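You operate a simulated robot arm through the tools that you are given. There is no shell and no other tool.

Carry out the task below with a simulated two-armed robot. There is one attempt and no reset: what you move stays moved.

## Task
Wipe the oil smear off the nest plate, rack its pin and turn the model knob to 1.
Fine: use the wiping pad and put it back; the pin goes in the free socket. Set down upright: wiping pad. What is to be rubbed or washed off counts as gone when no trace of it is left.

The check looks at the end state, three seconds after you hand in, the way a careful person would. Anything else that was tipped, shoved, dropped, spilled or broken makes it a failure.

## Robot
Two 6-joint arms with fingered hands on one trunk that stands fixed in place. Base frame: the origin is at the foot of the trunk, x ahead of it, y to its left, z up; the work surface is at about z = 860. Lengths are in mm, angles in degrees, forces in N, time in s.
The left shoulder is at [20, 157, 829], the right one opposite. With the tool pointing down near the work surface each hand reaches from about 280 to 820 mm from the base axis, measured 20 degrees to its own side. Payload 4.1 kg a hand.
The tool frame of a hand sits at the grasp point between the pads (the TCP): z along the fingers, y along the line on which they close. The tips reach 33 mm beyond it. The gripper opens to 112 mm. The gripper's body begins 39 mm behind the TCP. The gripper is a hand of 4 fingers: y runs from the thumb to the fingers, the wrist lies at [-16, -118, -200] in the tool frame, and closing takes about 1.5 s.
Orientation is told as [roll, pitch, yaw] about the base's x, y, z axes, in that order, counted from this pose: with the fingers straight down and the wrist toward the robot, the tool's x, y and z point along [0, 1, 0], [1, 0, 0] and [0, 0, -1] of the base frame.

## Interface
- The arms move only by the tool arm_command. It takes "left_steps", "right_steps" or both (then of equal length, played together; a hand with none holds still); each is a list of rows, each a list of 7 numbers: the shift along the base's x, y, z in units of 500 mm (1.0 is 500 mm), then the turn, a rotation vector about the base's x, y, z in units of 90 degrees (1.0 is 90 degrees), then the closure, from 0 (fully open) to 1 (shut). In form: [[dx, dy, dz, rx, ry, rz, hand], ...]. A call has 1 to 20 rows; each row is the pose to reach, as a shift and turn from the pose commanded when the call began. A call with a number of a shift or a turn outside -1 to 1 is refused whole. Rows are played at 5 a second. More than 50 mm and 8.6 degrees between two rows, or a gripper value outside its range, and nothing of the call is played. Where a pose cannot be reached the arm comes as near as it can. A force on the tool above 40 N (or 10 N above the force at the start of the call, whichever is more), or a blocked arm, ends the call early, and 0.2 s more pass. The fingers move at their own pace (about 72 mm/s each) and stop on an object; they squeeze with about 29 N. The grip force told is the motor's: it shows also when the fingers shut on nothing. Time passes only in rows, and 0.2 s behind the last, so rows that repeat a pose let the fingers close. It gives the time, the measured TCP pose, the force on the tool (base axes), the opening and the grip force at its end, in the units of the frame above (readings bear some noise), with the torque about the TCP (base axes, N m) and any sound that the robot's microphone picked up, and new pictures: "views" is both (left out), scene, wrist or none (wrist: the cameras of the hands that moved).
- Cameras (640 x 400 px; columns grow to the right, rows downward): "scene" is now at [50.2, -42, 1465.5]; the picture's right is [-0.47, -0.88, 0.00], its down [-0.47, 0.25, -0.85] and it looks along [0.75, -0.40, -0.53] (base axes); focal length 364 px, centre (320, 200). "left" rides on the left gripper at [-66, -89, -130] in its tool frame; the picture's right is [-0.79, -0.29, 0.54], its down [0.55, -0.71, 0.44] and it looks along [0.26, 0.64, 0.72] (tool axes); focal length 247 px, centre (320, 200). "right" rides on the right gripper at [66, -89, -130] in its tool frame; the picture's right is [-0.79, 0.29, -0.54], its down [-0.55, -0.71, 0.44] and it looks along [-0.26, 0.64, 0.72] (tool axes); focal length 247 px, centre (320, 200). There is no depth. A picture from a camera that has moved, and an enlarged one, comes with that camera's place and axes in the base frame and with its lens.
- set_grasp(shape, hand): the hand has 4 fingers and takes this shape, open, in about a second: jaw (thumb against the fingers, like two jaws); tri (thumb and two fingers); tip (a fingertip pinch); poke (one finger out to press); point (the index stretched); flat (the hand flat); cup (the hand cupped); fist (a fist). The gripper value then closes the fingers along that shape, each until it touches; the sizes above hold for jaw. It gives what a move gives, with no picture.
- pan_tilt(pan, tilt): turns the head with the scene camera to pan (to the left, within 86 degrees either way) and tilt (down, from -29 to 69), counted from straight ahead of the robot. It gives what a move gives, and a new picture of the scene camera.
- enlarge(camera, box): a new picture of the part [left, top, right, bottom] of that camera's present view, enlarged. The clock stands still meanwhile.
- close_job(): hands the job in; it is judged then, once.

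Nothing tells you positions but the pictures and the camera data. Unless the task says otherwise, let go and move clear before handing in.

The tools are called after "Request:" as a command line: name --argument value ..., lists and objects as JSON in quotes. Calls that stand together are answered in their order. arm_command: Moves the arms, as the interface text tells. Its arguments: {"type":"object","properties":{"left_steps":{"type":"array","items":{"type":"array","items":{"type":"number"}}},"right_steps":{"type":"array","items":{"type":"array","items":{"type":"number"}}},"views":{"type":"string","enum":["both","scene","wrist","none"]}},"required":[]} The other tools are called the same way: set_grasp (shape, hand) gives the hand a shape; pan_tilt (pan, tilt) turns the head that bears the scene camera; enlarge (camera, box) takes an enlarged picture of a part of a camera's view; close_job () hands the job in.

At the start:

```text
time: 0.0
left_position: [391.9, 19.0, 1222.2]
left_tcp_rot: [0.0, 0.0, -22.2]
left_contact_force: [0.2, -0.3, 0.6]
left_wrist_torque: [0.0, 0.0, -0.01]
left_grip_width: 111.5
left_grasp_force: 0.1
left_shape: jaw
right_position: [343.3, -390.7, 1251.7]
right_tcp_rot: [0.0, 0.0, -22.2]
right_contact_force: [-0.3, -0.4, -0.1]
right_wrist_torque: [0.01, 0.03, 0.01]
right_grip_width: 111.8
right_grasp_force: 0.1
right_shape: jaw
head pan, tilt: [-27.9, 32.2]
```

scene: 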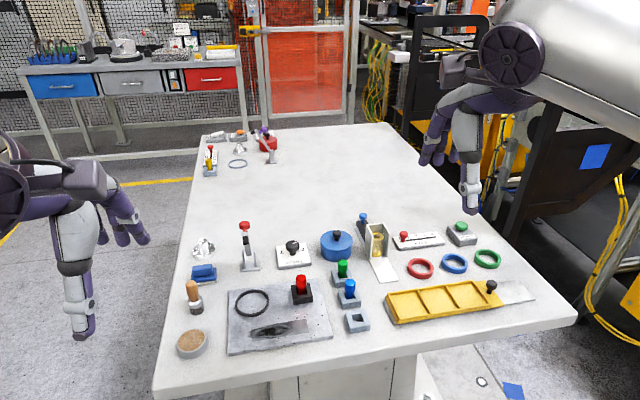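
right: 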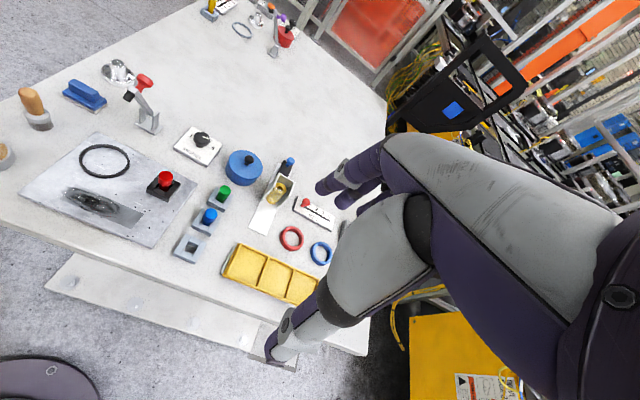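
left: 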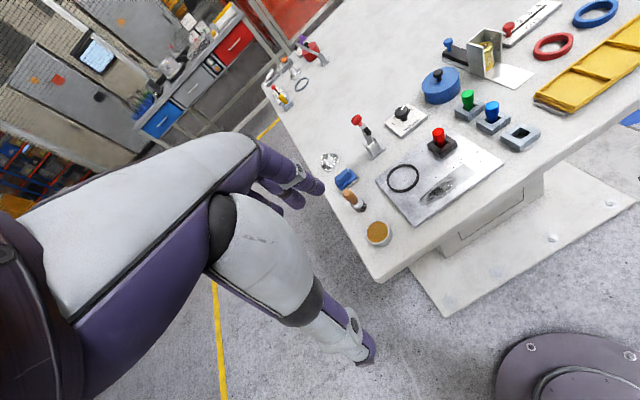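

I see a table with a grey nest plate with an oil smear, a ring and a red pin on it, blue and green pins in sockets, one empty socket, and a knob on a white plate. I'll enlarge the views to identify the pad, pin, sockets and knob.

Request:
enlarge --camera "scene" --box '[160, 200, 400, 370]'

Request:
enlarge --camera "scene" --box '[260, 220, 380, 300]'

Request:
enlarge --camera "left" --box '[310, 60, 550, 260]'

Request:
enlarge --camera "right" --box '[0, 50, 240, 270]'

```text
2.35 times, centred on (280, 285) of scene
camera zoom: at [50.2, -42.0, 1465.5], right [-0.47, -0.88, 0.0], down [-0.47, 0.25, -0.85], along [0.75, -0.4, -0.53], focal length 858 px, centre (414, 0)
```

zoom: 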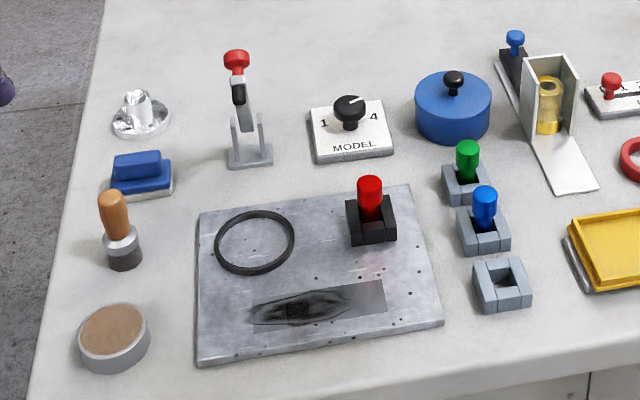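

```text
5.00 times, centred on (320, 260) of scene
camera zoom: at [50.2, -42.0, 1465.5], right [-0.47, -0.88, 0.0], down [-0.47, 0.25, -0.85], along [0.75, -0.4, -0.53], focal length 1822 px, centre (320, -100)
```

zoom: 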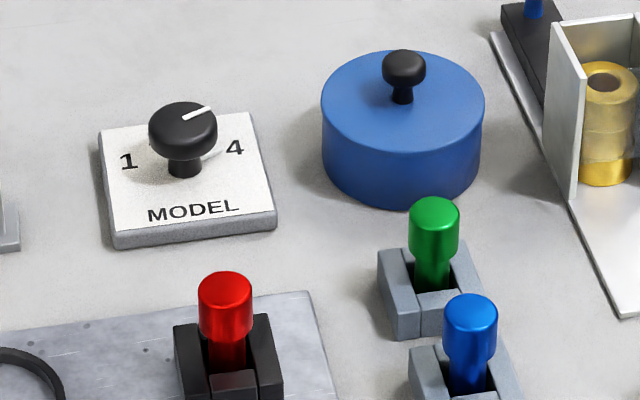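

```text
2.00 times, centred on (430, 160) of left
camera zoom: at [285.1, -7.9, 1352.9], right [-0.56, -0.63, -0.54], down [-0.45, 0.78, -0.44], along [0.69, 0.0, -0.72], focal length 494 px, centre (100, 280)
```

zoom: 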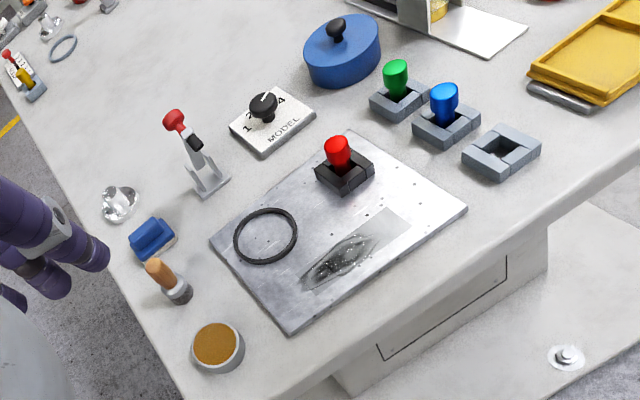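

```text
1.82 times, centred on (120, 160) of right
camera zoom: at [286.7, -294.0, 1380.6], right [-0.03, -0.84, 0.54], down [-0.87, -0.24, -0.44], along [0.5, -0.48, -0.72], focal length 449 px, centre (684, 273)
```

zoom: 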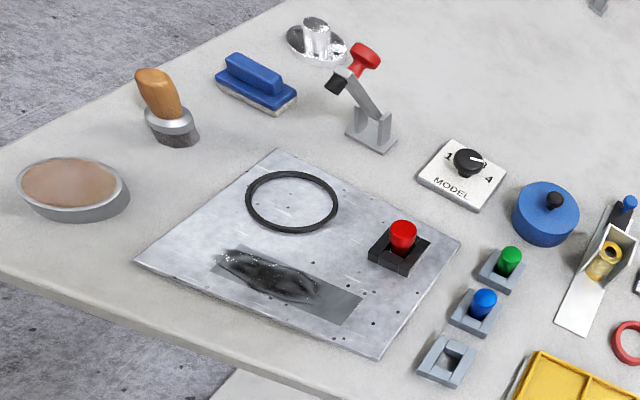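

The pad looks like the blue block with a ridge handle at about (705, -85), and the red pin stands in a black socket on the plate at about (557, -266). I'll zoom in further on each object before moving.

Request:
enlarge --camera "scene" --box '[180, 250, 228, 280]'

Request:
enlarge --camera "left" --box '[315, 150, 379, 190]'

Request:
enlarge --camera "right" --box '[54, 70, 118, 110]'

Request:
enlarge --camera "right" --box '[170, 120, 234, 160]'

Request:
enlarge --camera "left" --box '[380, 90, 444, 130]'

Request:
enlarge --camera "left" --box '[410, 80, 554, 170]'

```text
13.33 times, centred on (204, 265) of scene
camera zoom: at [50.2, -42.0, 1465.5], right [-0.47, -0.88, 0.0], down [-0.47, 0.25, -0.85], along [0.75, -0.4, -0.53], focal length 4859 px, centre (1867, -667)
```

zoom: 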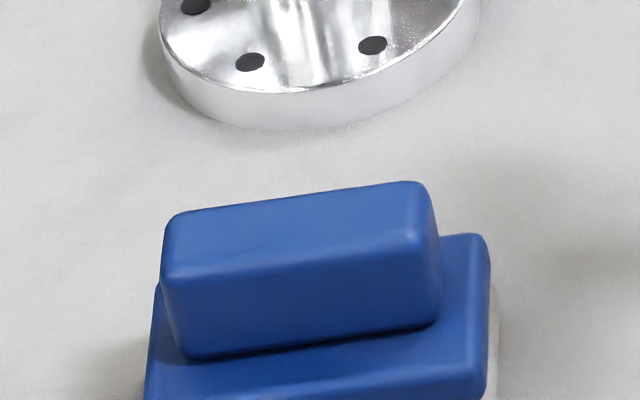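

```text
10.00 times, centred on (347, 170) of left
camera zoom: at [285.1, -7.9, 1352.9], right [-0.56, -0.63, -0.54], down [-0.45, 0.78, -0.44], along [0.69, 0.0, -0.72], focal length 2470 px, centre (50, 500)
```

zoom: 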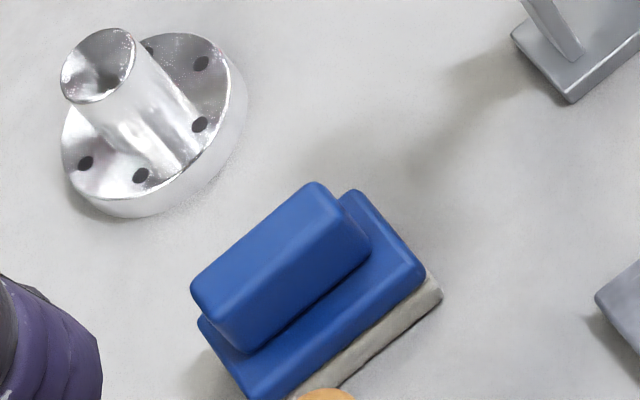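

```text
10.00 times, centred on (86, 90) of right
camera zoom: at [286.7, -294.0, 1380.6], right [-0.03, -0.84, 0.54], down [-0.87, -0.24, -0.44], along [0.5, -0.48, -0.72], focal length 2470 px, centre (2660, 1300)
```

zoom: 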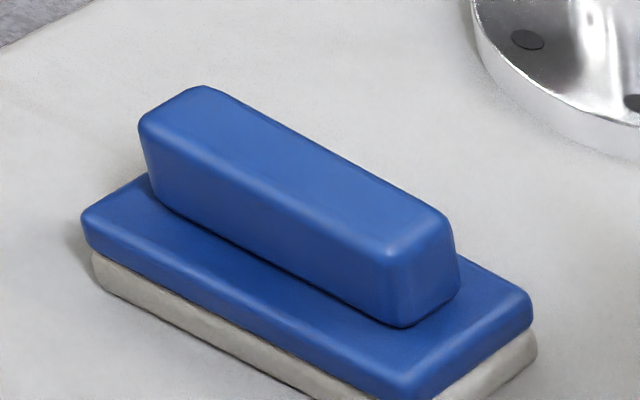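

```text
10.00 times, centred on (202, 140) of right
camera zoom: at [286.7, -294.0, 1380.6], right [-0.03, -0.84, 0.54], down [-0.87, -0.24, -0.44], along [0.5, -0.48, -0.72], focal length 2470 px, centre (1500, 800)
```

zoom: 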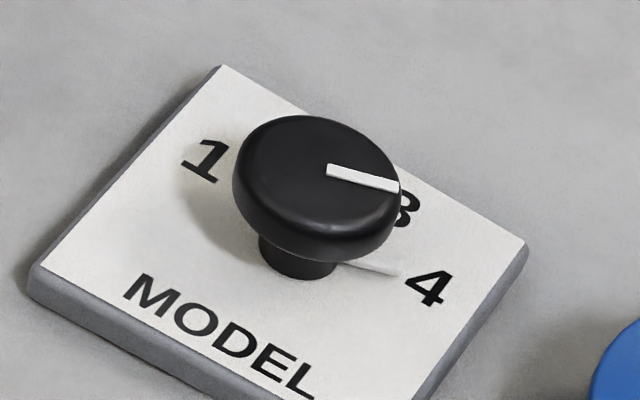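

```text
10.00 times, centred on (412, 110) of left
camera zoom: at [285.1, -7.9, 1352.9], right [-0.56, -0.63, -0.54], down [-0.45, 0.78, -0.44], along [0.69, 0.0, -0.72], focal length 2470 px, centre (-600, 1100)
```

zoom: 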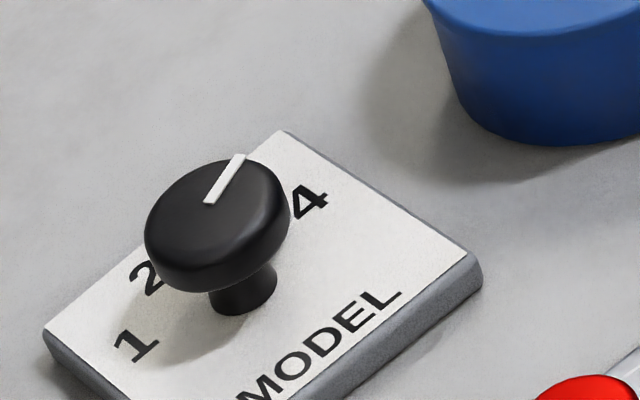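

```text
4.44 times, centred on (482, 125) of left
camera zoom: at [285.1, -7.9, 1352.9], right [-0.56, -0.63, -0.54], down [-0.45, 0.78, -0.44], along [0.69, 0.0, -0.72], focal length 1098 px, centre (-400, 533)
```

zoom: 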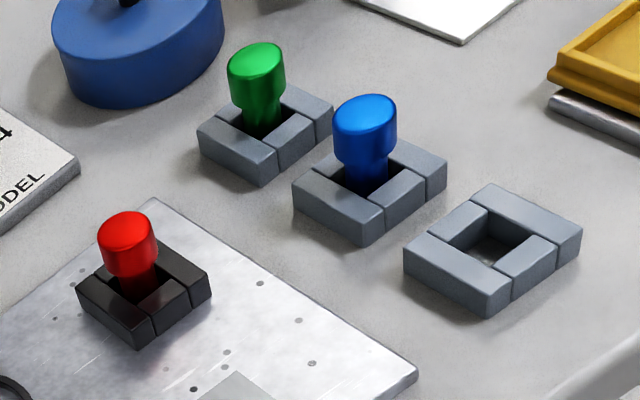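

The knob points at 4 now (1 lies about 120° counter-clockwise from above), and the free socket is around (444, -331). I'll look at the right hand itself before approaching anything.

Request:
enlarge --camera "scene" --box '[400, 20, 560, 220]'

Request:
enlarge --camera "right" --box '[240, 100, 640, 380]'

```text
2.00 times, centred on (480, 120) of scene
camera zoom: at [50.2, -42.0, 1465.5], right [-0.47, -0.88, 0.0], down [-0.47, 0.25, -0.85], along [0.75, -0.4, -0.53], focal length 729 px, centre (0, 360)
```

zoom: 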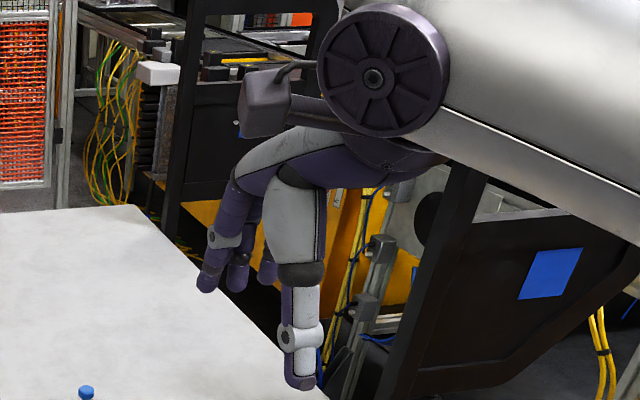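

```text
1.43 times, centred on (440, 240) of right
camera zoom: at [286.7, -294.0, 1380.6], right [-0.03, -0.84, 0.54], down [-0.87, -0.24, -0.44], along [0.5, -0.48, -0.72], focal length 353 px, centre (149, 143)
```

zoom: 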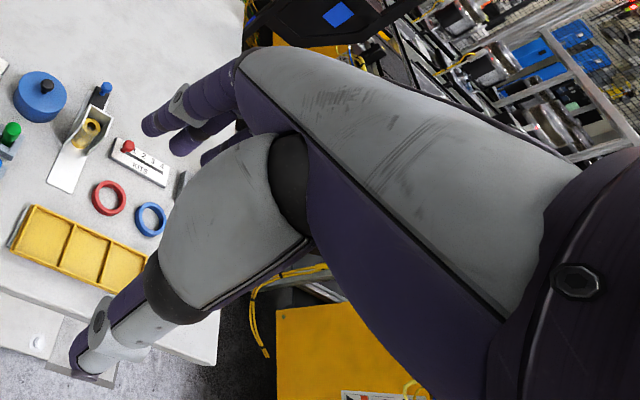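

The right hand has a thumb nearer the robot and three fingers on the far side, which suits gripping the pad ridge (about (716, -94), top z ≈ 900). I'll move the left arm aside and bring the right hand toward the middle of the table at a safe height.

Request:
arm_command --left_steps '[[0, 0.0575, 0, 0, 0, 0, 0], [0, 0.115, 0, 0, 0, 0, 0], [0, 0.1725, 0, 0, 0, 0, 0], [0, 0.23, 0, 0, 0, 0, 0], [0, 0.2875, 0, 0, 0, 0, 0], [0, 0.345, 0, 0, 0, 0, 0], [0, 0.4025, 0, 0, 0, 0, 0], [0, 0.46, 0, 0, 0, 0, 0]]' --right_steps '[[0.054, 0.038, -0.0255, 0, 0, 0.007, 0], [0.1085, 0.0755, -0.051, 0, 0, 0.014, 0], [0.163, 0.113, -0.0765, 0, 0, 0.021, 0], [0.217, 0.151, -0.102, 0, 0, 0.028, 0], [0.271, 0.189, -0.1275, 0, 0, 0.035, 0], [0.3255, 0.2265, -0.153, 0, 0, 0.042, 0], [0.38, 0.264, -0.1785, 0, 0, 0.05, 0], [0.434, 0.302, -0.204, 0, 0, 0.058, 0]]'

```text
time: 1.8
left_position: [390.3, 248.7, 1221.5]
left_tcp_rot: [0.0, 0.1, -22.1]
left_contact_force: [-0.7, -0.8, 0.5]
left_wrist_torque: [0.03, -0.04, 0.01]
left_grip_width: 111.5
left_grasp_force: 0.0
left_shape: jaw
right_position: [559.8, -239.5, 1149.4]
right_tcp_rot: [0.1, 0.0, -17.0]
right_contact_force: [-0.5, -0.4, -0.6]
right_wrist_torque: [0.05, -0.02, 0.03]
right_grip_width: 111.6
right_grasp_force: 0.0
right_shape: jaw
head pan, tilt: [-27.9, 32.2]
camera right: at [494.6, -148.8, 1278.5], right [0.04, -0.84, 0.54], down [-0.84, -0.32, -0.44], along [0.54, -0.43, -0.72], focal length 247 px, centre (320, 200)
camera left: at [283.7, 221.8, 1352.4], right [-0.56, -0.63, -0.54], down [-0.45, 0.78, -0.44], along [0.69, 0.0, -0.72], focal length 247 px, centre (320, 200)
```

scene: 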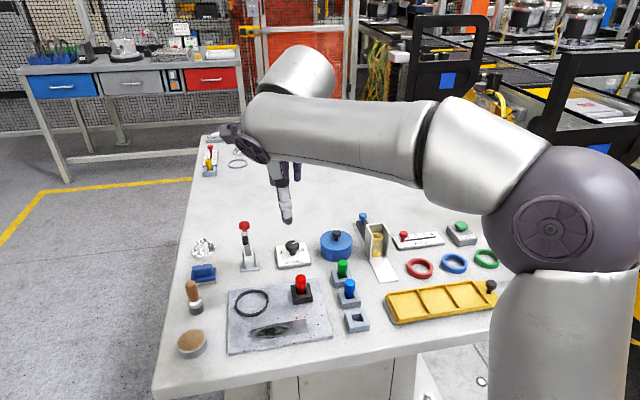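
right: 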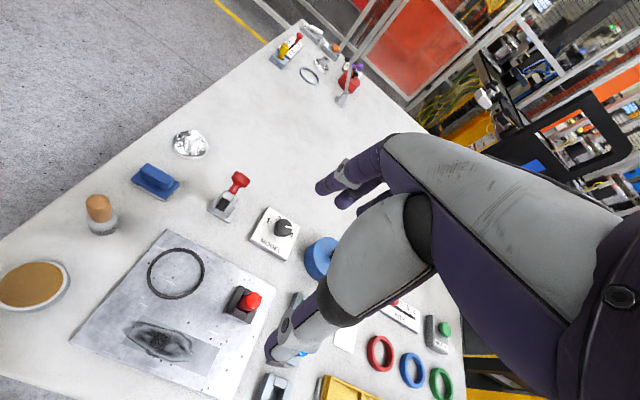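
left: 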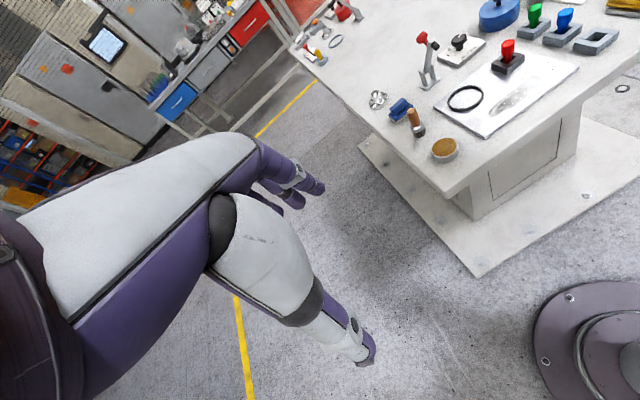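

The right hand is now over the middle of the table with a clear view of the pad, clamp, knob and plate. I'll enlarge the wrist view to refine positions of pad, smear, pin and knob.

Request:
enlarge --camera "right" --box '[115, 150, 195, 210]'

Request:
enlarge --camera "right" --box '[60, 230, 280, 400]'

Request:
enlarge --camera "right" --box '[240, 195, 320, 265]'

Request:
enlarge --camera "scene" --box '[220, 40, 360, 240]'

```text
6.67 times, centred on (155, 180) of right
camera zoom: at [494.6, -148.8, 1278.5], right [0.04, -0.84, 0.54], down [-0.84, -0.32, -0.44], along [0.54, -0.43, -0.72], focal length 1646 px, centre (1420, 333)
```

zoom: 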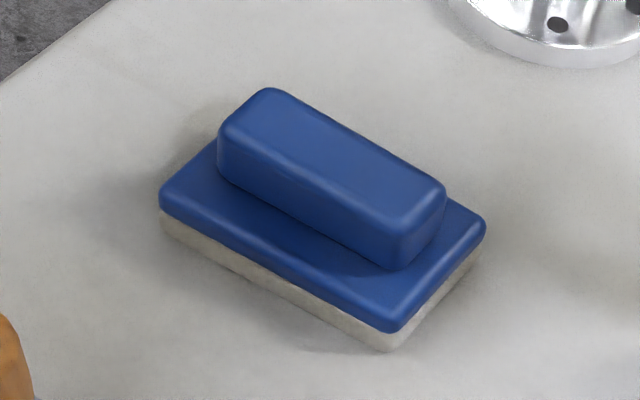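

```text
2.35 times, centred on (170, 315) of right
camera zoom: at [494.6, -148.8, 1278.5], right [0.04, -0.84, 0.54], down [-0.84, -0.32, -0.44], along [0.54, -0.43, -0.72], focal length 581 px, centre (673, -71)
```

zoom: 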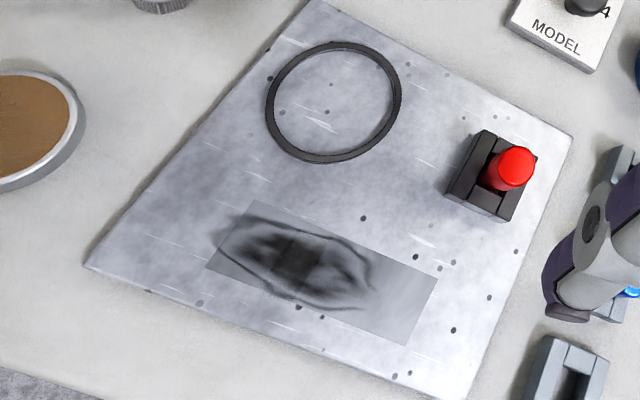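

```text
5.71 times, centred on (280, 230) of right
camera zoom: at [494.6, -148.8, 1278.5], right [0.04, -0.84, 0.54], down [-0.84, -0.32, -0.44], along [0.54, -0.43, -0.72], focal length 1411 px, centre (549, 29)
```

zoom: 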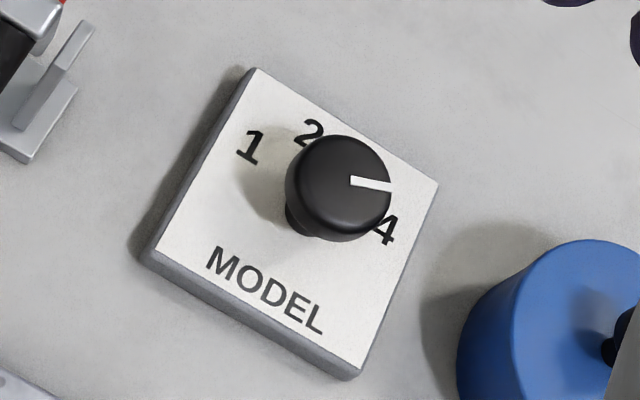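

```text
2.00 times, centred on (290, 140) of scene
camera zoom: at [49.7, -42.4, 1465.5], right [-0.47, -0.88, 0.0], down [-0.47, 0.25, -0.85], along [0.75, -0.4, -0.53], focal length 729 px, centre (380, 320)
```

zoom: 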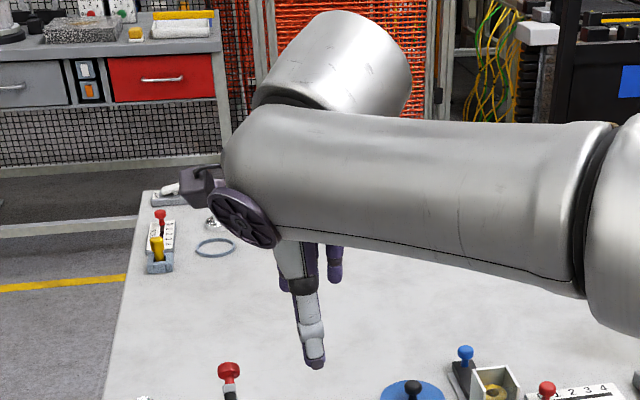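

The pad is at about (714, -93.5) with yaw about -15°; the smear rectangle is about 33 x 107 mm centred near (498, -190). I'll move the right hand above the pad with the fingers half closed.

Request:
arm_command --right_steps '[[0.0514, 0.0487, -0.02, 0, 0, 0.004, 0.1], [0.1028, 0.0973, -0.05, 0, 0, 0.008, 0.2], [0.1542, 0.146, -0.08, 0, 0, 0.012, 0.3], [0.2056, 0.1947, -0.12, 0, 0, 0.016, 0.4], [0.257, 0.2433, -0.16, 0, 0, 0.02, 0.5], [0.3084, 0.292, -0.2, 0, 0, 0.022, 0.5], [0.3084, 0.292, -0.2, 0, 0, 0.022, 0.5]]'

```text
time: 3.4
left_position: [390.8, 248.4, 1222.1]
left_tcp_rot: [0.0, 0.0, -22.2]
left_contact_force: [0.0, -0.7, 0.5]
left_wrist_torque: [-0.01, -0.02, -0.01]
left_grip_width: 111.7
left_grasp_force: 0.1
left_shape: jaw
right_position: [715.6, -92.4, 1049.4]
right_tcp_rot: [0.0, 0.0, -15.0]
right_contact_force: [-0.5, -0.4, 0.9]
right_wrist_torque: [0.0, -0.01, 0.0]
right_grip_width: 56.4
right_grasp_force: 0.1
right_shape: jaw
head pan, tilt: [-27.9, 32.2]
camera right: at [647.0, -5.1, 1178.0], right [0.07, -0.84, 0.54], down [-0.83, -0.35, -0.44], along [0.55, -0.41, -0.72], focal length 247 px, centre (320, 200)
```

scene: 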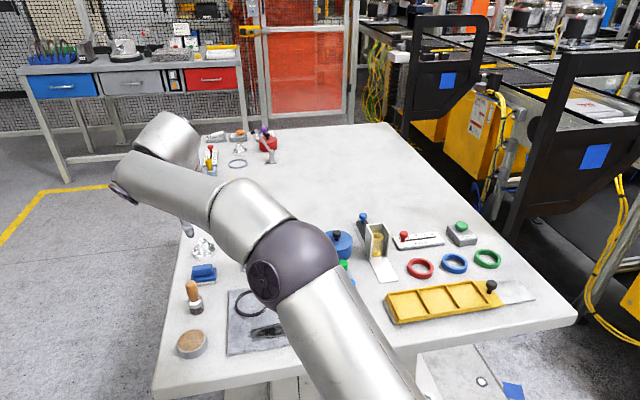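
right: 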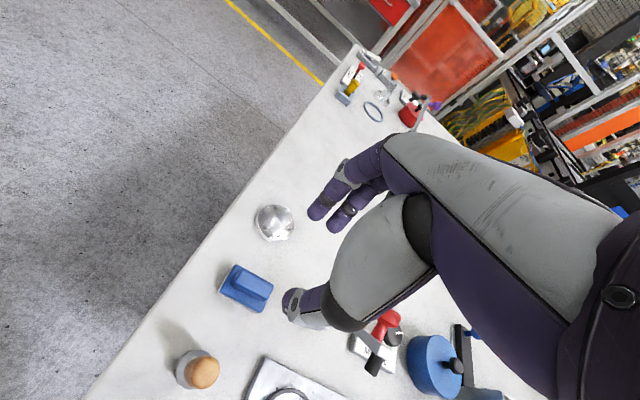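

The hand is above the pad and the projected grip line falls on the ridge. I'll enlarge to check alignment before descending.

Request:
enlarge --camera "right" --box '[200, 170, 360, 330]'

```text
2.50 times, centred on (280, 250) of right
camera zoom: at [647.0, -5.1, 1178.0], right [0.07, -0.84, 0.54], down [-0.83, -0.35, -0.44], along [0.55, -0.41, -0.72], focal length 617 px, centre (420, 75)
```

zoom: 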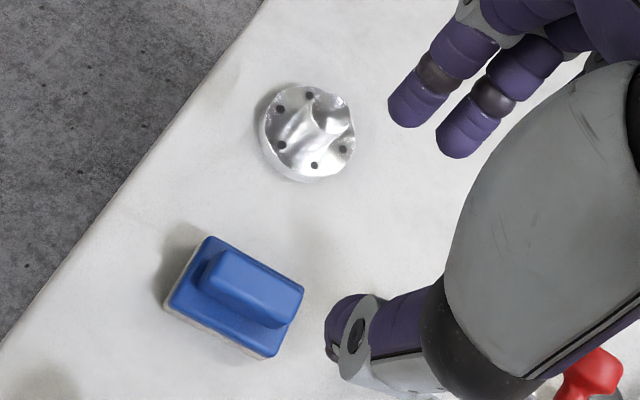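

Alignment is within a couple of mm, so I'll descend to just above the ridge top and look again.

Request:
arm_command --right_steps '[[0, 0.001, -0.07, 0, 0, 0, 0.5], [0, 0.002, -0.14, 0, 0, 0, 0.5], [0, 0.002, -0.2, 0, 0, 0, 0.5], [0, 0.002, -0.2, 0, 0, 0, 0.5]]' --views "wrist"

Request:
enlarge --camera "right" --box '[220, 170, 380, 330]'

```text
time: 4.4
left_position: [390.8, 248.4, 1221.1]
left_tcp_rot: [0.0, 0.0, -22.2]
left_contact_force: [0.2, -0.5, 1.0]
left_wrist_torque: [0.0, -0.02, 0.0]
left_grip_width: 111.5
left_grasp_force: 0.1
left_shape: jaw
right_position: [715.4, -92.2, 948.8]
right_tcp_rot: [0.0, 0.0, -15.0]
right_contact_force: [0.0, 0.1, -0.6]
right_wrist_torque: [0.01, -0.03, 0.0]
right_grip_width: 56.5
right_grasp_force: 0.0
right_shape: jaw
head pan, tilt: [-27.9, 32.2]
camera right: at [647.4, -3.4, 1078.5], right [0.07, -0.84, 0.54], down [-0.83, -0.35, -0.44], along [0.55, -0.41, -0.72], focal length 247 px, centre (320, 200)
```

right: 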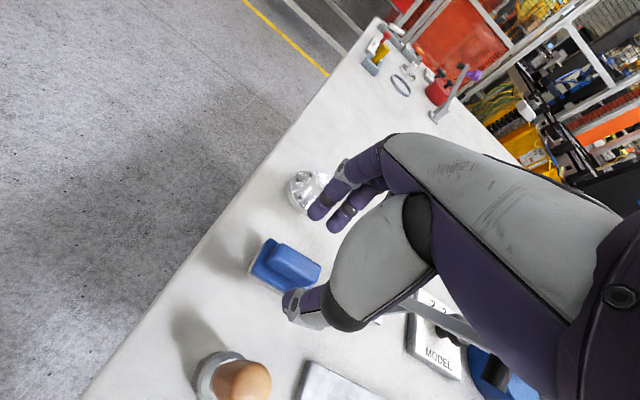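

```text
2.50 times, centred on (300, 250) of right
camera zoom: at [647.4, -3.4, 1078.5], right [0.07, -0.84, 0.54], down [-0.83, -0.35, -0.44], along [0.55, -0.41, -0.72], focal length 617 px, centre (370, 75)
```

zoom: 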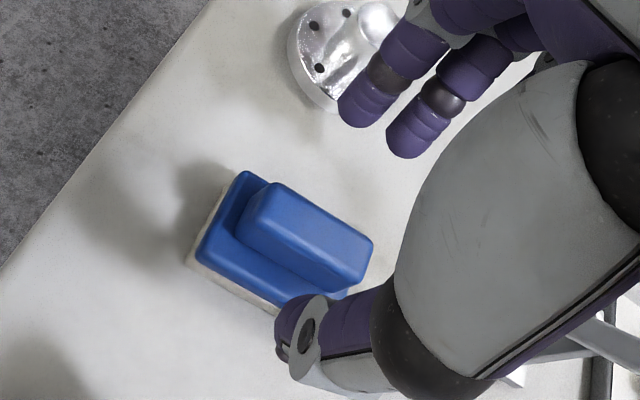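

The ridge sits between thumb and fingers. I'll descend so the tips flank the ridge and close on it.

Request:
arm_command --right_steps '[[0, 0.004, -0.032, 0, 0, 0, 0.5], [0, 0.004, -0.063, 0, 0, 0, 0.5], [0, 0.004, -0.063, 0, 0, 0, 0.6], [0, 0.004, -0.063, 0, 0, 0, 0.7], [0, 0.004, -0.063, 0, 0, 0, 0.8], [0, 0.004, -0.063, 0, 0, 0, 0.9], [0, 0.004, -0.063, 0, 0, 0, 1], [0, 0.004, -0.063, 0, 0, 0, 1], [0, 0.004, -0.063, 0, 0, 0, 1], [0, 0.004, -0.063, 0, 0, 0, 1]]' --views "wrist"

Request:
enlarge --camera "right" --box '[220, 170, 380, 330]'

```text
time: 6.6
left_position: [391.8, 248.4, 1222.5]
left_tcp_rot: [-0.1, 0.1, -22.3]
left_contact_force: [-0.4, -0.1, -0.7]
left_wrist_torque: [0.01, -0.01, 0.02]
left_grip_width: 111.5
left_grasp_force: 0.0
left_shape: jaw
right_position: [715.5, -91.3, 918.2]
right_tcp_rot: [0.0, 0.0, -15.0]
right_contact_force: [-0.3, -0.3, 0.0]
right_wrist_torque: [0.03, 0.01, -0.01]
right_grip_width: 13.1
right_grasp_force: 28.9
right_shape: jaw
head pan, tilt: [-27.9, 32.2]
camera right: at [647.3, -1.8, 1046.7], right [0.07, -0.84, 0.54], down [-0.83, -0.35, -0.44], along [0.55, -0.42, -0.72], focal length 247 px, centre (320, 200)
```

right: 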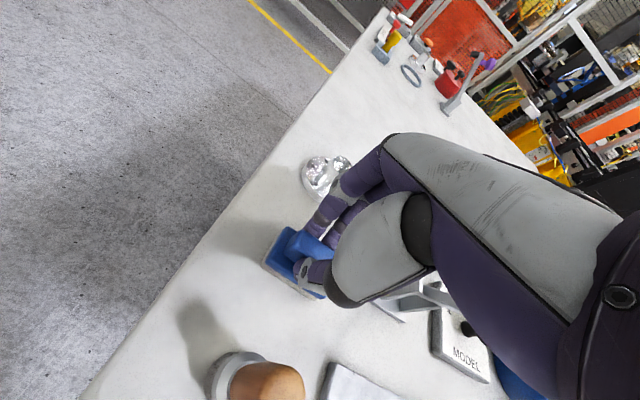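

```text
2.50 times, centred on (300, 250) of right
camera zoom: at [647.3, -1.8, 1046.7], right [0.07, -0.84, 0.54], down [-0.83, -0.35, -0.44], along [0.55, -0.42, -0.72], focal length 617 px, centre (370, 75)
```

zoom: 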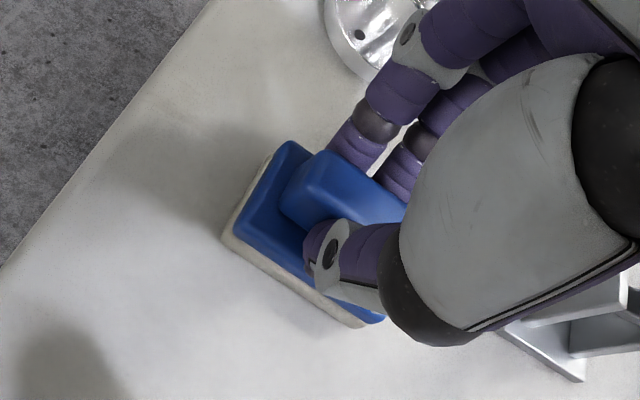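

The ridge is held firmly (13 mm, 29 N). I'll lift the pad well clear and carry it over the smear.

Request:
arm_command --right_steps '[[0, 0, 0.06, 0, 0, 0, 1], [0, 0, 0.14, 0, 0, 0, 1], [0, 0, 0.22, 0, 0, 0, 1], [-0.05, -0.016, 0.244, 0, 0, -0.004, 1], [-0.11, -0.036, 0.244, 0, 0, -0.008, 1], [-0.18, -0.058, 0.244, 0, 0, -0.012, 1], [-0.25, -0.08, 0.244, 0, 0, -0.016, 1], [-0.32, -0.103, 0.244, 0, 0, -0.02, 1], [-0.38, -0.123, 0.244, 0, 0, -0.024, 1], [-0.4102, -0.1334, 0.244, 0, 0, -0.0256, 1], [-0.4102, -0.1334, 0.2, 0, 0, -0.0256, 1], [-0.4102, -0.1334, 0.14, 0, 0, -0.0256, 1], [-0.4102, -0.1334, 0.1, 0, 0, -0.0256, 1]]'

Request:
enlarge --camera "right" --box '[160, 160, 480, 400]'

```text
time: 9.4
left_position: [390.4, 247.9, 1220.4]
left_tcp_rot: [0.0, 0.0, -22.2]
left_contact_force: [0.5, 0.1, -0.2]
left_wrist_torque: [-0.02, 0.0, -0.02]
left_grip_width: 111.8
left_grasp_force: 0.0
left_shape: jaw
right_position: [509.9, -157.5, 968.2]
right_tcp_rot: [0.0, -0.1, -17.3]
right_contact_force: [-0.5, -0.6, -0.4]
right_wrist_torque: [-0.01, -0.01, 0.0]
right_grip_width: 13.2
right_grasp_force: 29.1
right_shape: jaw
head pan, tilt: [-27.9, 32.2]
camera right: at [445.1, -66.3, 1097.5], right [0.04, -0.84, 0.54], down [-0.84, -0.32, -0.44], along [0.54, -0.44, -0.72], focal length 247 px, centre (320, 200)
```

scene: 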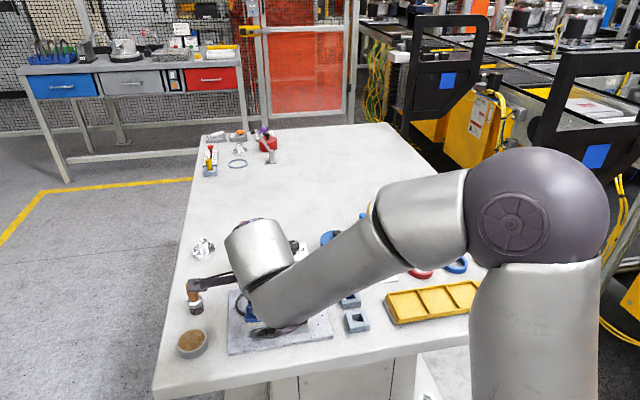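
right: 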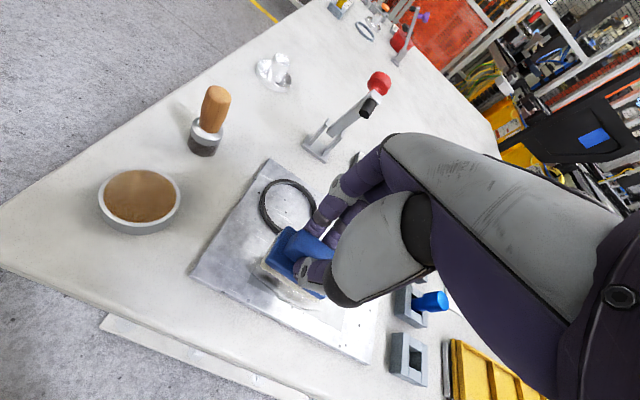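

```text
1.67 times, centred on (320, 280) of right
camera zoom: at [445.1, -66.3, 1097.5], right [0.04, -0.84, 0.54], down [-0.84, -0.32, -0.44], along [0.54, -0.44, -0.72], focal length 412 px, centre (320, 67)
```

zoom: 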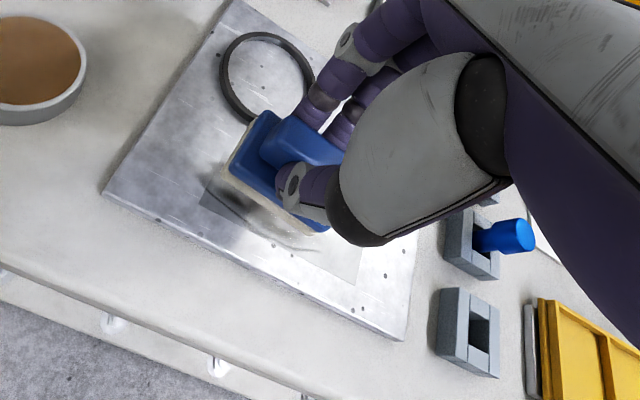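

The pad hovers over the smear with the ring clear on the far side. I'll lower gently toward contact and watch the force.

Request:
arm_command --right_steps '[[0, 0, -0.03, 0, 0, 0, 1], [0, 0, -0.056, 0, 0, 0, 1], [0, 0, -0.07, 0, 0, 0, 1], [0, 0, -0.076, 0, 0, 0, 1], [0, 0, -0.08, 0, 0, 0, 1]]' --views "wrist"

```text
time: 10.6
left_position: [390.8, 249.8, 1221.4]
left_tcp_rot: [-0.1, -0.1, -22.1]
left_contact_force: [-0.1, 0.5, 0.4]
left_wrist_torque: [-0.01, -0.03, 0.03]
left_grip_width: 111.6
left_grasp_force: 0.1
left_shape: jaw
right_position: [509.8, -157.6, 928.1]
right_tcp_rot: [0.0, -0.1, -17.2]
right_contact_force: [0.4, 0.1, -0.1]
right_wrist_torque: [0.03, 0.01, -0.02]
right_grip_width: 13.1
right_grasp_force: 28.9
right_shape: jaw
head pan, tilt: [-27.9, 32.2]
camera right: at [445.0, -66.1, 1057.3], right [0.04, -0.84, 0.54], down [-0.84, -0.32, -0.44], along [0.54, -0.44, -0.72], focal length 247 px, centre (320, 200)
```

right: 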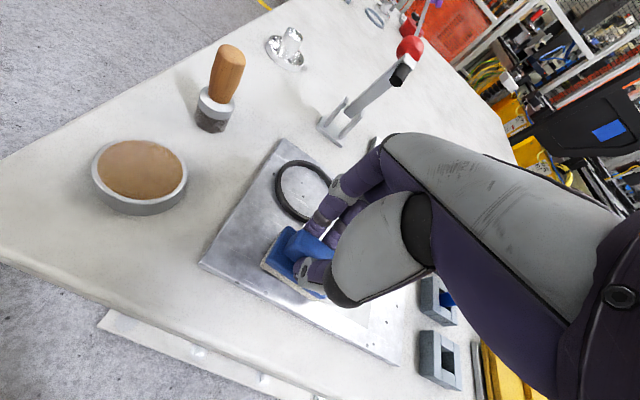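

No contact yet at z = 928. I'll go down a few more mm in small steps.

Request:
arm_command --right_steps '[[0, 0, -0.004, 0, 0, 0, 1], [0, 0, -0.007, 0, 0, 0, 1], [0, 0, -0.007, 0, 0, 0, 1]]' --views "none"

Request:
enlarge --camera "right" --box '[180, 200, 340, 320]'

```text
time: 11.4
left_position: [391.3, 248.9, 1221.7]
left_tcp_rot: [0.0, 0.0, -22.2]
left_contact_force: [-0.4, -0.3, 0.2]
left_wrist_torque: [0.03, 0.0, 0.01]
left_grip_width: 111.8
left_grasp_force: 0.0
left_shape: jaw
right_position: [509.6, -158.2, 925.9]
right_tcp_rot: [0.1, -0.2, -17.4]
right_contact_force: [-2.6, -0.8, 17.8]
right_wrist_torque: [0.01, 0.03, -0.02]
right_grip_width: 13.5
right_grasp_force: 29.4
right_shape: jaw
head pan, tilt: [-27.9, 32.2]
```

```text
3.33 times, centred on (260, 260) of right
camera zoom: at [444.8, -66.0, 1054.9], right [0.04, -0.84, 0.54], down [-0.84, -0.32, -0.44], along [0.54, -0.44, -0.72], focal length 823 px, centre (520, 0)
```

zoom: 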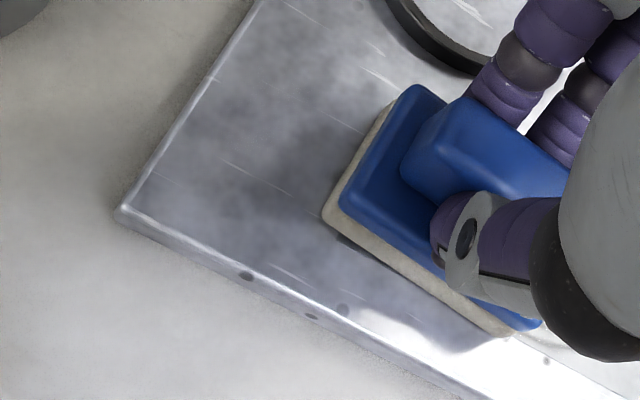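

The pad presses on the plate at about 18 N. I'll ease off slightly and make the first wiping stroke along the smear, left end then to the right end.

Request:
arm_command --right_steps '[[0.00476, 0.01528, 0.001, 0, 0, 0, 1], [0.00952, 0.03056, 0.001, 0, 0, 0, 1], [0.0119, 0.0382, 0.001, 0, 0, 0, 1], [0.00476, 0.01528, 0.001, 0, 0, 0, 1], [-0.00357, -0.01146, 0.001, 0, 0, 0, 1], [-0.0119, -0.0382, 0.001, 0, 0, 0, 1], [-0.02023, -0.06494, 0.001, 0, 0, 0, 1], [-0.02856, -0.09168, 0.001, 0, 0, 0, 1], [-0.03689, -0.11842, 0.001, 0, 0, 0, 1], [-0.04522, -0.14516, 0.001, 0, 0, 0, 1], [-0.05117, -0.16426, 0.001, 0, 0, 0, 1]]'

Request:
enlarge --camera "right" --box '[120, 180, 380, 360]'

Request:
enlarge --camera "scene" --box '[220, 270, 360, 360]'

```text
time: 13.8
left_position: [391.4, 249.3, 1221.4]
left_tcp_rot: [0.1, 0.0, -22.3]
left_contact_force: [-0.1, -0.1, 0.2]
left_wrist_torque: [0.02, 0.04, 0.01]
left_grip_width: 111.6
left_grasp_force: 0.1
left_shape: jaw
right_position: [483.9, -239.7, 924.8]
right_tcp_rot: [0.0, 0.0, -17.2]
right_contact_force: [2.7, 7.7, 25.6]
right_wrist_torque: [0.24, -0.11, -0.01]
right_grip_width: 14.1
right_grasp_force: 29.3
right_shape: jaw
head pan, tilt: [-27.9, 32.2]
camera right: at [419.3, -147.6, 1054.3], right [0.04, -0.84, 0.54], down [-0.84, -0.32, -0.44], along [0.54, -0.44, -0.72], focal length 247 px, centre (320, 200)
```

scene: 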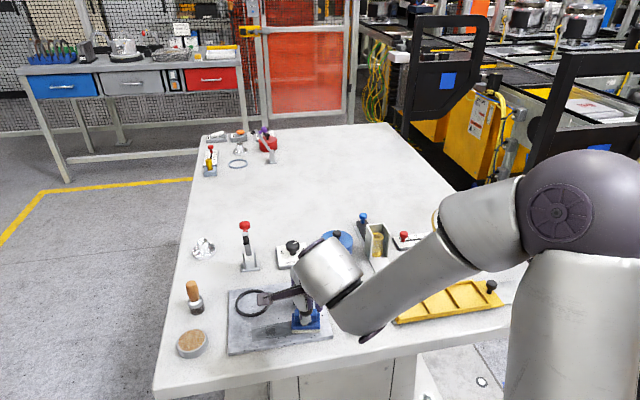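
right: 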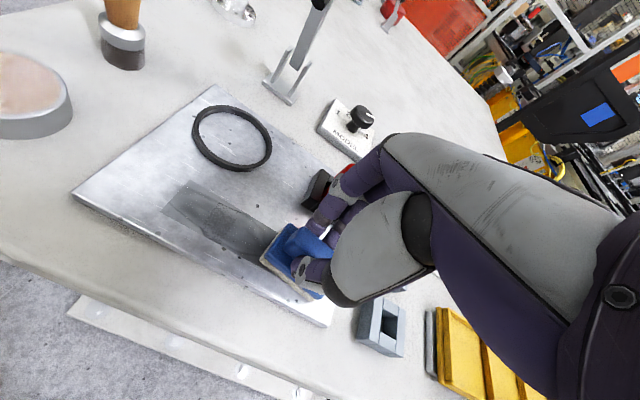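

```text
2.22 times, centred on (250, 270) of right
camera zoom: at [419.3, -147.6, 1054.3], right [0.04, -0.84, 0.54], down [-0.84, -0.32, -0.44], along [0.54, -0.44, -0.72], focal length 549 px, centre (476, 44)
```

zoom: 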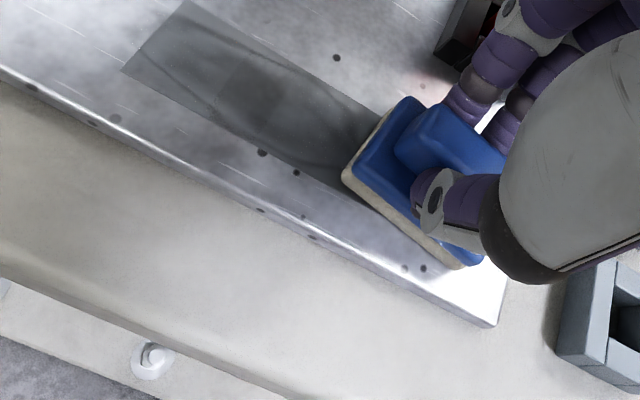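

```text
4.44 times, centred on (290, 315) of scene
camera zoom: at [49.8, -41.3, 1465.5], right [-0.47, -0.88, 0.0], down [-0.47, 0.25, -0.85], along [0.75, -0.4, -0.53], focal length 1620 px, centre (453, -311)
```

zoom: 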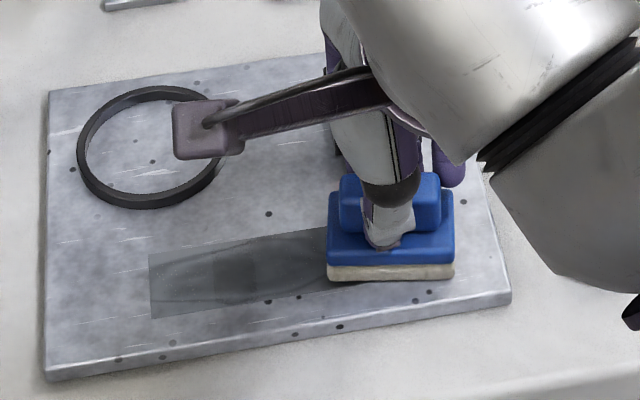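

The smear is fading evenly, but the rectangle's lower edge reaches a few mm beyond the pad. I'll ease the pressure a bit and run further strokes shifted toward the robot.

Request:
arm_command --right_steps '[[-0.01528, 0.00476, 0.0016, 0, 0, 0, 1], [-0.00576, 0.03532, 0.0016, 0, 0, 0, 1], [0.00376, 0.06588, 0.0016, 0, 0, 0, 1], [0.01328, 0.09644, 0.0016, 0, 0, 0, 1], [0.0228, 0.127, 0.0016, 0, 0, 0, 1], [0.03232, 0.15756, 0.0016, 0, 0, 0, 1], [0.04184, 0.18812, 0.0016, 0, 0, 0, 1], [0.0466, 0.2034, 0.0016, 0, 0, 0, 1], [0.05615, 0.20043, 0.0016, 0, 0, 0, 1], [0.04782, 0.17369, 0.0016, 0, 0, 0, 1], [0.0383, 0.14313, 0.0016, 0, 0, 0, 1], [0.02878, 0.11257, 0.0016, 0, 0, 0, 1], [0.01926, 0.08201, 0.0016, 0, 0, 0, 1], [0.00974, 0.05145, 0.0016, 0, 0, 0, 1], [0.00022, 0.02089, 0.0016, 0, 0, 0, 1], [-0.00573, 0.00179, 0.0016, 0, 0, 0, 1]]'

Request:
enlarge --camera "right" --box '[120, 150, 380, 330]'

Request:
enlarge --camera "scene" --box '[220, 270, 360, 360]'

```text
time: 17.2
left_position: [390.8, 247.9, 1222.0]
left_tcp_rot: [0.0, 0.1, -22.3]
left_contact_force: [0.0, -0.1, 0.3]
left_wrist_torque: [0.0, -0.01, -0.02]
left_grip_width: 112.1
left_grasp_force: 0.0
left_shape: jaw
right_position: [480.4, -238.5, 926.6]
right_tcp_rot: [0.1, 0.0, -17.2]
right_contact_force: [0.8, 2.0, 11.6]
right_wrist_torque: [0.06, -0.08, 0.01]
right_grip_width: 14.5
right_grasp_force: 28.9
right_shape: jaw
head pan, tilt: [-27.9, 32.2]
camera right: at [416.1, -147.2, 1054.7], right [0.04, -0.84, 0.54], down [-0.84, -0.32, -0.44], along [0.54, -0.44, -0.72], focal length 247 px, centre (320, 200)
```

scene: 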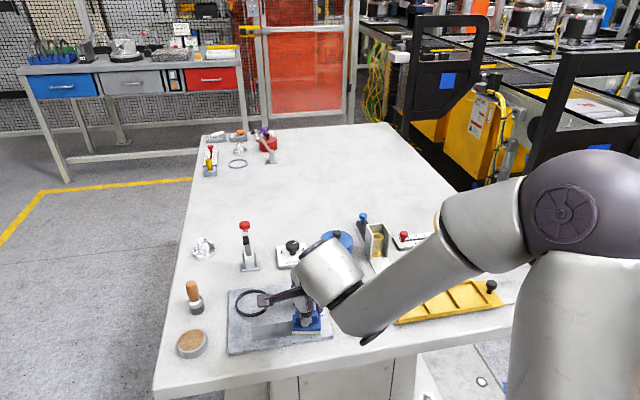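
right: 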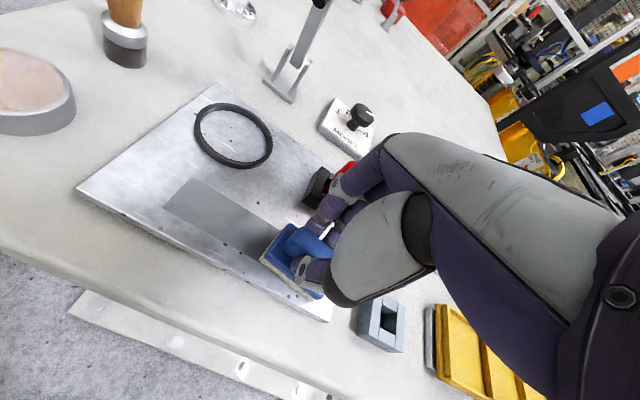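

```text
2.22 times, centred on (250, 240) of right
camera zoom: at [416.1, -147.2, 1054.7], right [0.04, -0.84, 0.54], down [-0.84, -0.32, -0.44], along [0.54, -0.44, -0.72], focal length 549 px, centre (476, 111)
```

zoom: 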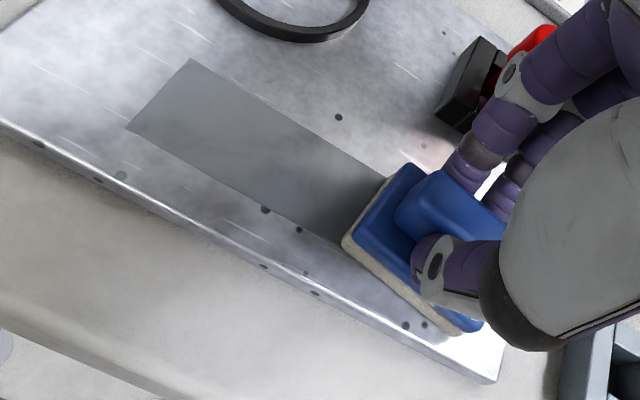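

```text
4.44 times, centred on (290, 315) of scene
camera zoom: at [50.0, -41.6, 1465.5], right [-0.47, -0.88, 0.0], down [-0.47, 0.25, -0.85], along [0.75, -0.4, -0.53], focal length 1620 px, centre (453, -311)
```

zoom: 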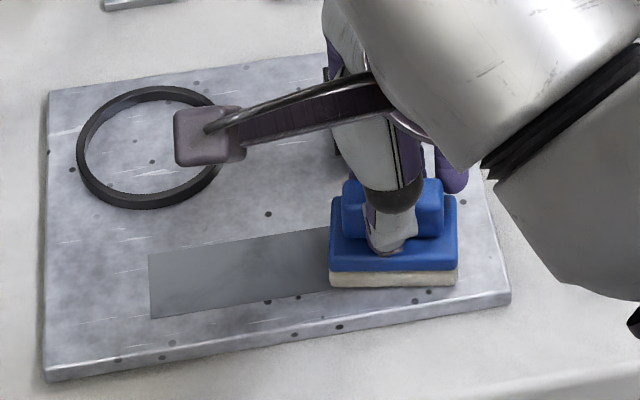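

The dark smear is gone, leaving a uniform grey rectangle that may still be residue. I'll do another pair of strokes on both offsets and see whether it changes.

Request:
arm_command --right_steps '[[-0.01146, 0.00357, -0.0004, 0, 0, 0, 1], [-0.00194, 0.03413, -0.0004, 0, 0, 0, 1], [0.00758, 0.06469, -0.0004, 0, 0, 0, 1], [0.0171, 0.09525, -0.0004, 0, 0, 0, 1], [0.02662, 0.12581, -0.0004, 0, 0, 0, 1], [0.03614, 0.15637, -0.0004, 0, 0, 0, 1], [0.04566, 0.18693, -0.0004, 0, 0, 0, 1], [0.05161, 0.20603, -0.0004, 0, 0, 0, 1], [0.06307, 0.20246, -0.0004, 0, 0, 0, 1], [0.07453, 0.19889, -0.0004, 0, 0, 0, 1], [0.0662, 0.17215, -0.0004, 0, 0, 0, 1], [0.05668, 0.14159, -0.0004, 0, 0, 0, 1], [0.04716, 0.11103, -0.0004, 0, 0, 0, 1], [0.03764, 0.08047, -0.0004, 0, 0, 0, 1], [0.02812, 0.04991, -0.0004, 0, 0, 0, 1], [0.0186, 0.01935, -0.0004, 0, 0, 0, 1], [0.01146, -0.00357, -0.0004, 0, 0, 0, 1], [0, 0, -0.0004, 0, 0, 0, 1]]'

Request:
enlarge --camera "right" --box '[120, 150, 380, 330]'

Request:
enlarge --camera "scene" --box '[220, 270, 360, 360]'

```text
time: 21.0
left_position: [391.6, 247.8, 1222.0]
left_tcp_rot: [0.0, 0.0, -22.1]
left_contact_force: [0.8, 0.6, 0.1]
left_wrist_torque: [0.0, 0.03, 0.04]
left_grip_width: 111.7
left_grasp_force: 0.1
left_shape: jaw
right_position: [480.3, -240.1, 925.8]
right_tcp_rot: [-0.1, -0.1, -17.2]
right_contact_force: [4.2, -2.0, 11.5]
right_wrist_torque: [-0.05, -0.17, -0.02]
right_grip_width: 14.1
right_grasp_force: 29.3
right_shape: jaw
head pan, tilt: [-27.9, 32.2]
camera right: at [416.4, -148.2, 1054.5], right [0.04, -0.84, 0.54], down [-0.84, -0.32, -0.44], along [0.54, -0.44, -0.72], focal length 247 px, centre (320, 200)
```

scene: 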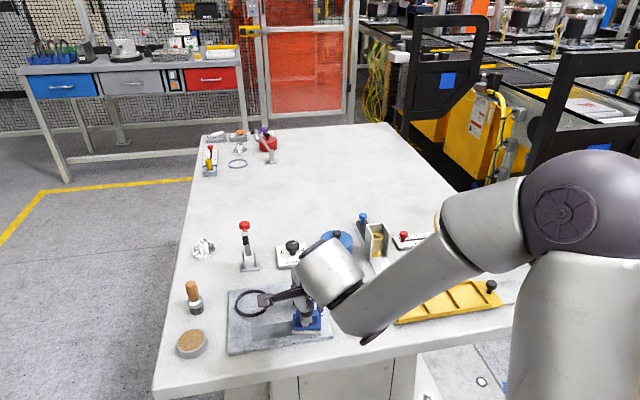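
right: 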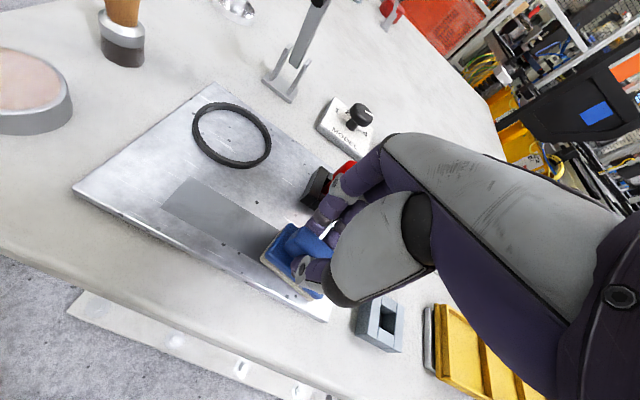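

```text
2.22 times, centred on (250, 240) of right
camera zoom: at [416.4, -148.2, 1054.5], right [0.04, -0.84, 0.54], down [-0.84, -0.32, -0.44], along [0.54, -0.44, -0.72], focal length 549 px, centre (476, 111)
```

zoom: 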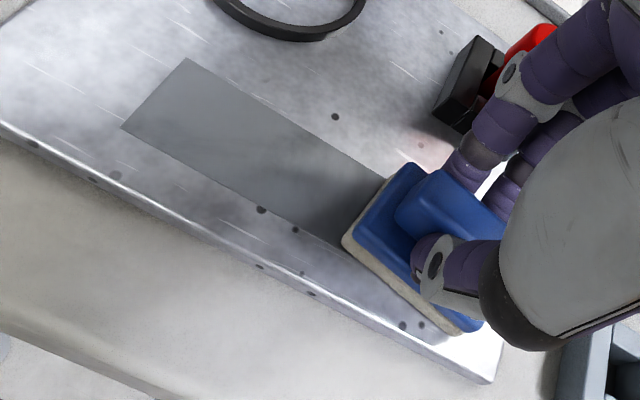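

```text
4.44 times, centred on (290, 315) of scene
camera zoom: at [50.1, -41.9, 1465.5], right [-0.47, -0.88, 0.0], down [-0.47, 0.25, -0.85], along [0.75, -0.4, -0.53], focal length 1620 px, centre (453, -311)
```

zoom: 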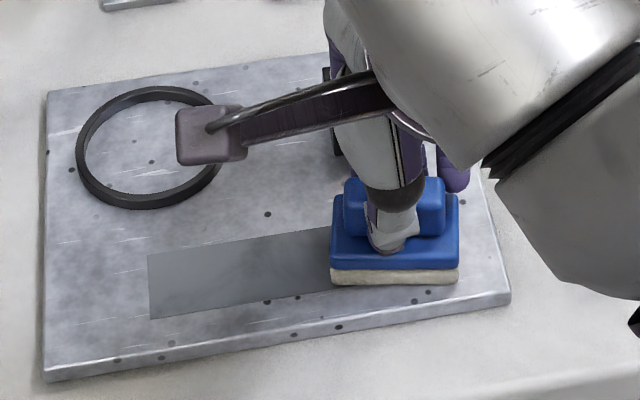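

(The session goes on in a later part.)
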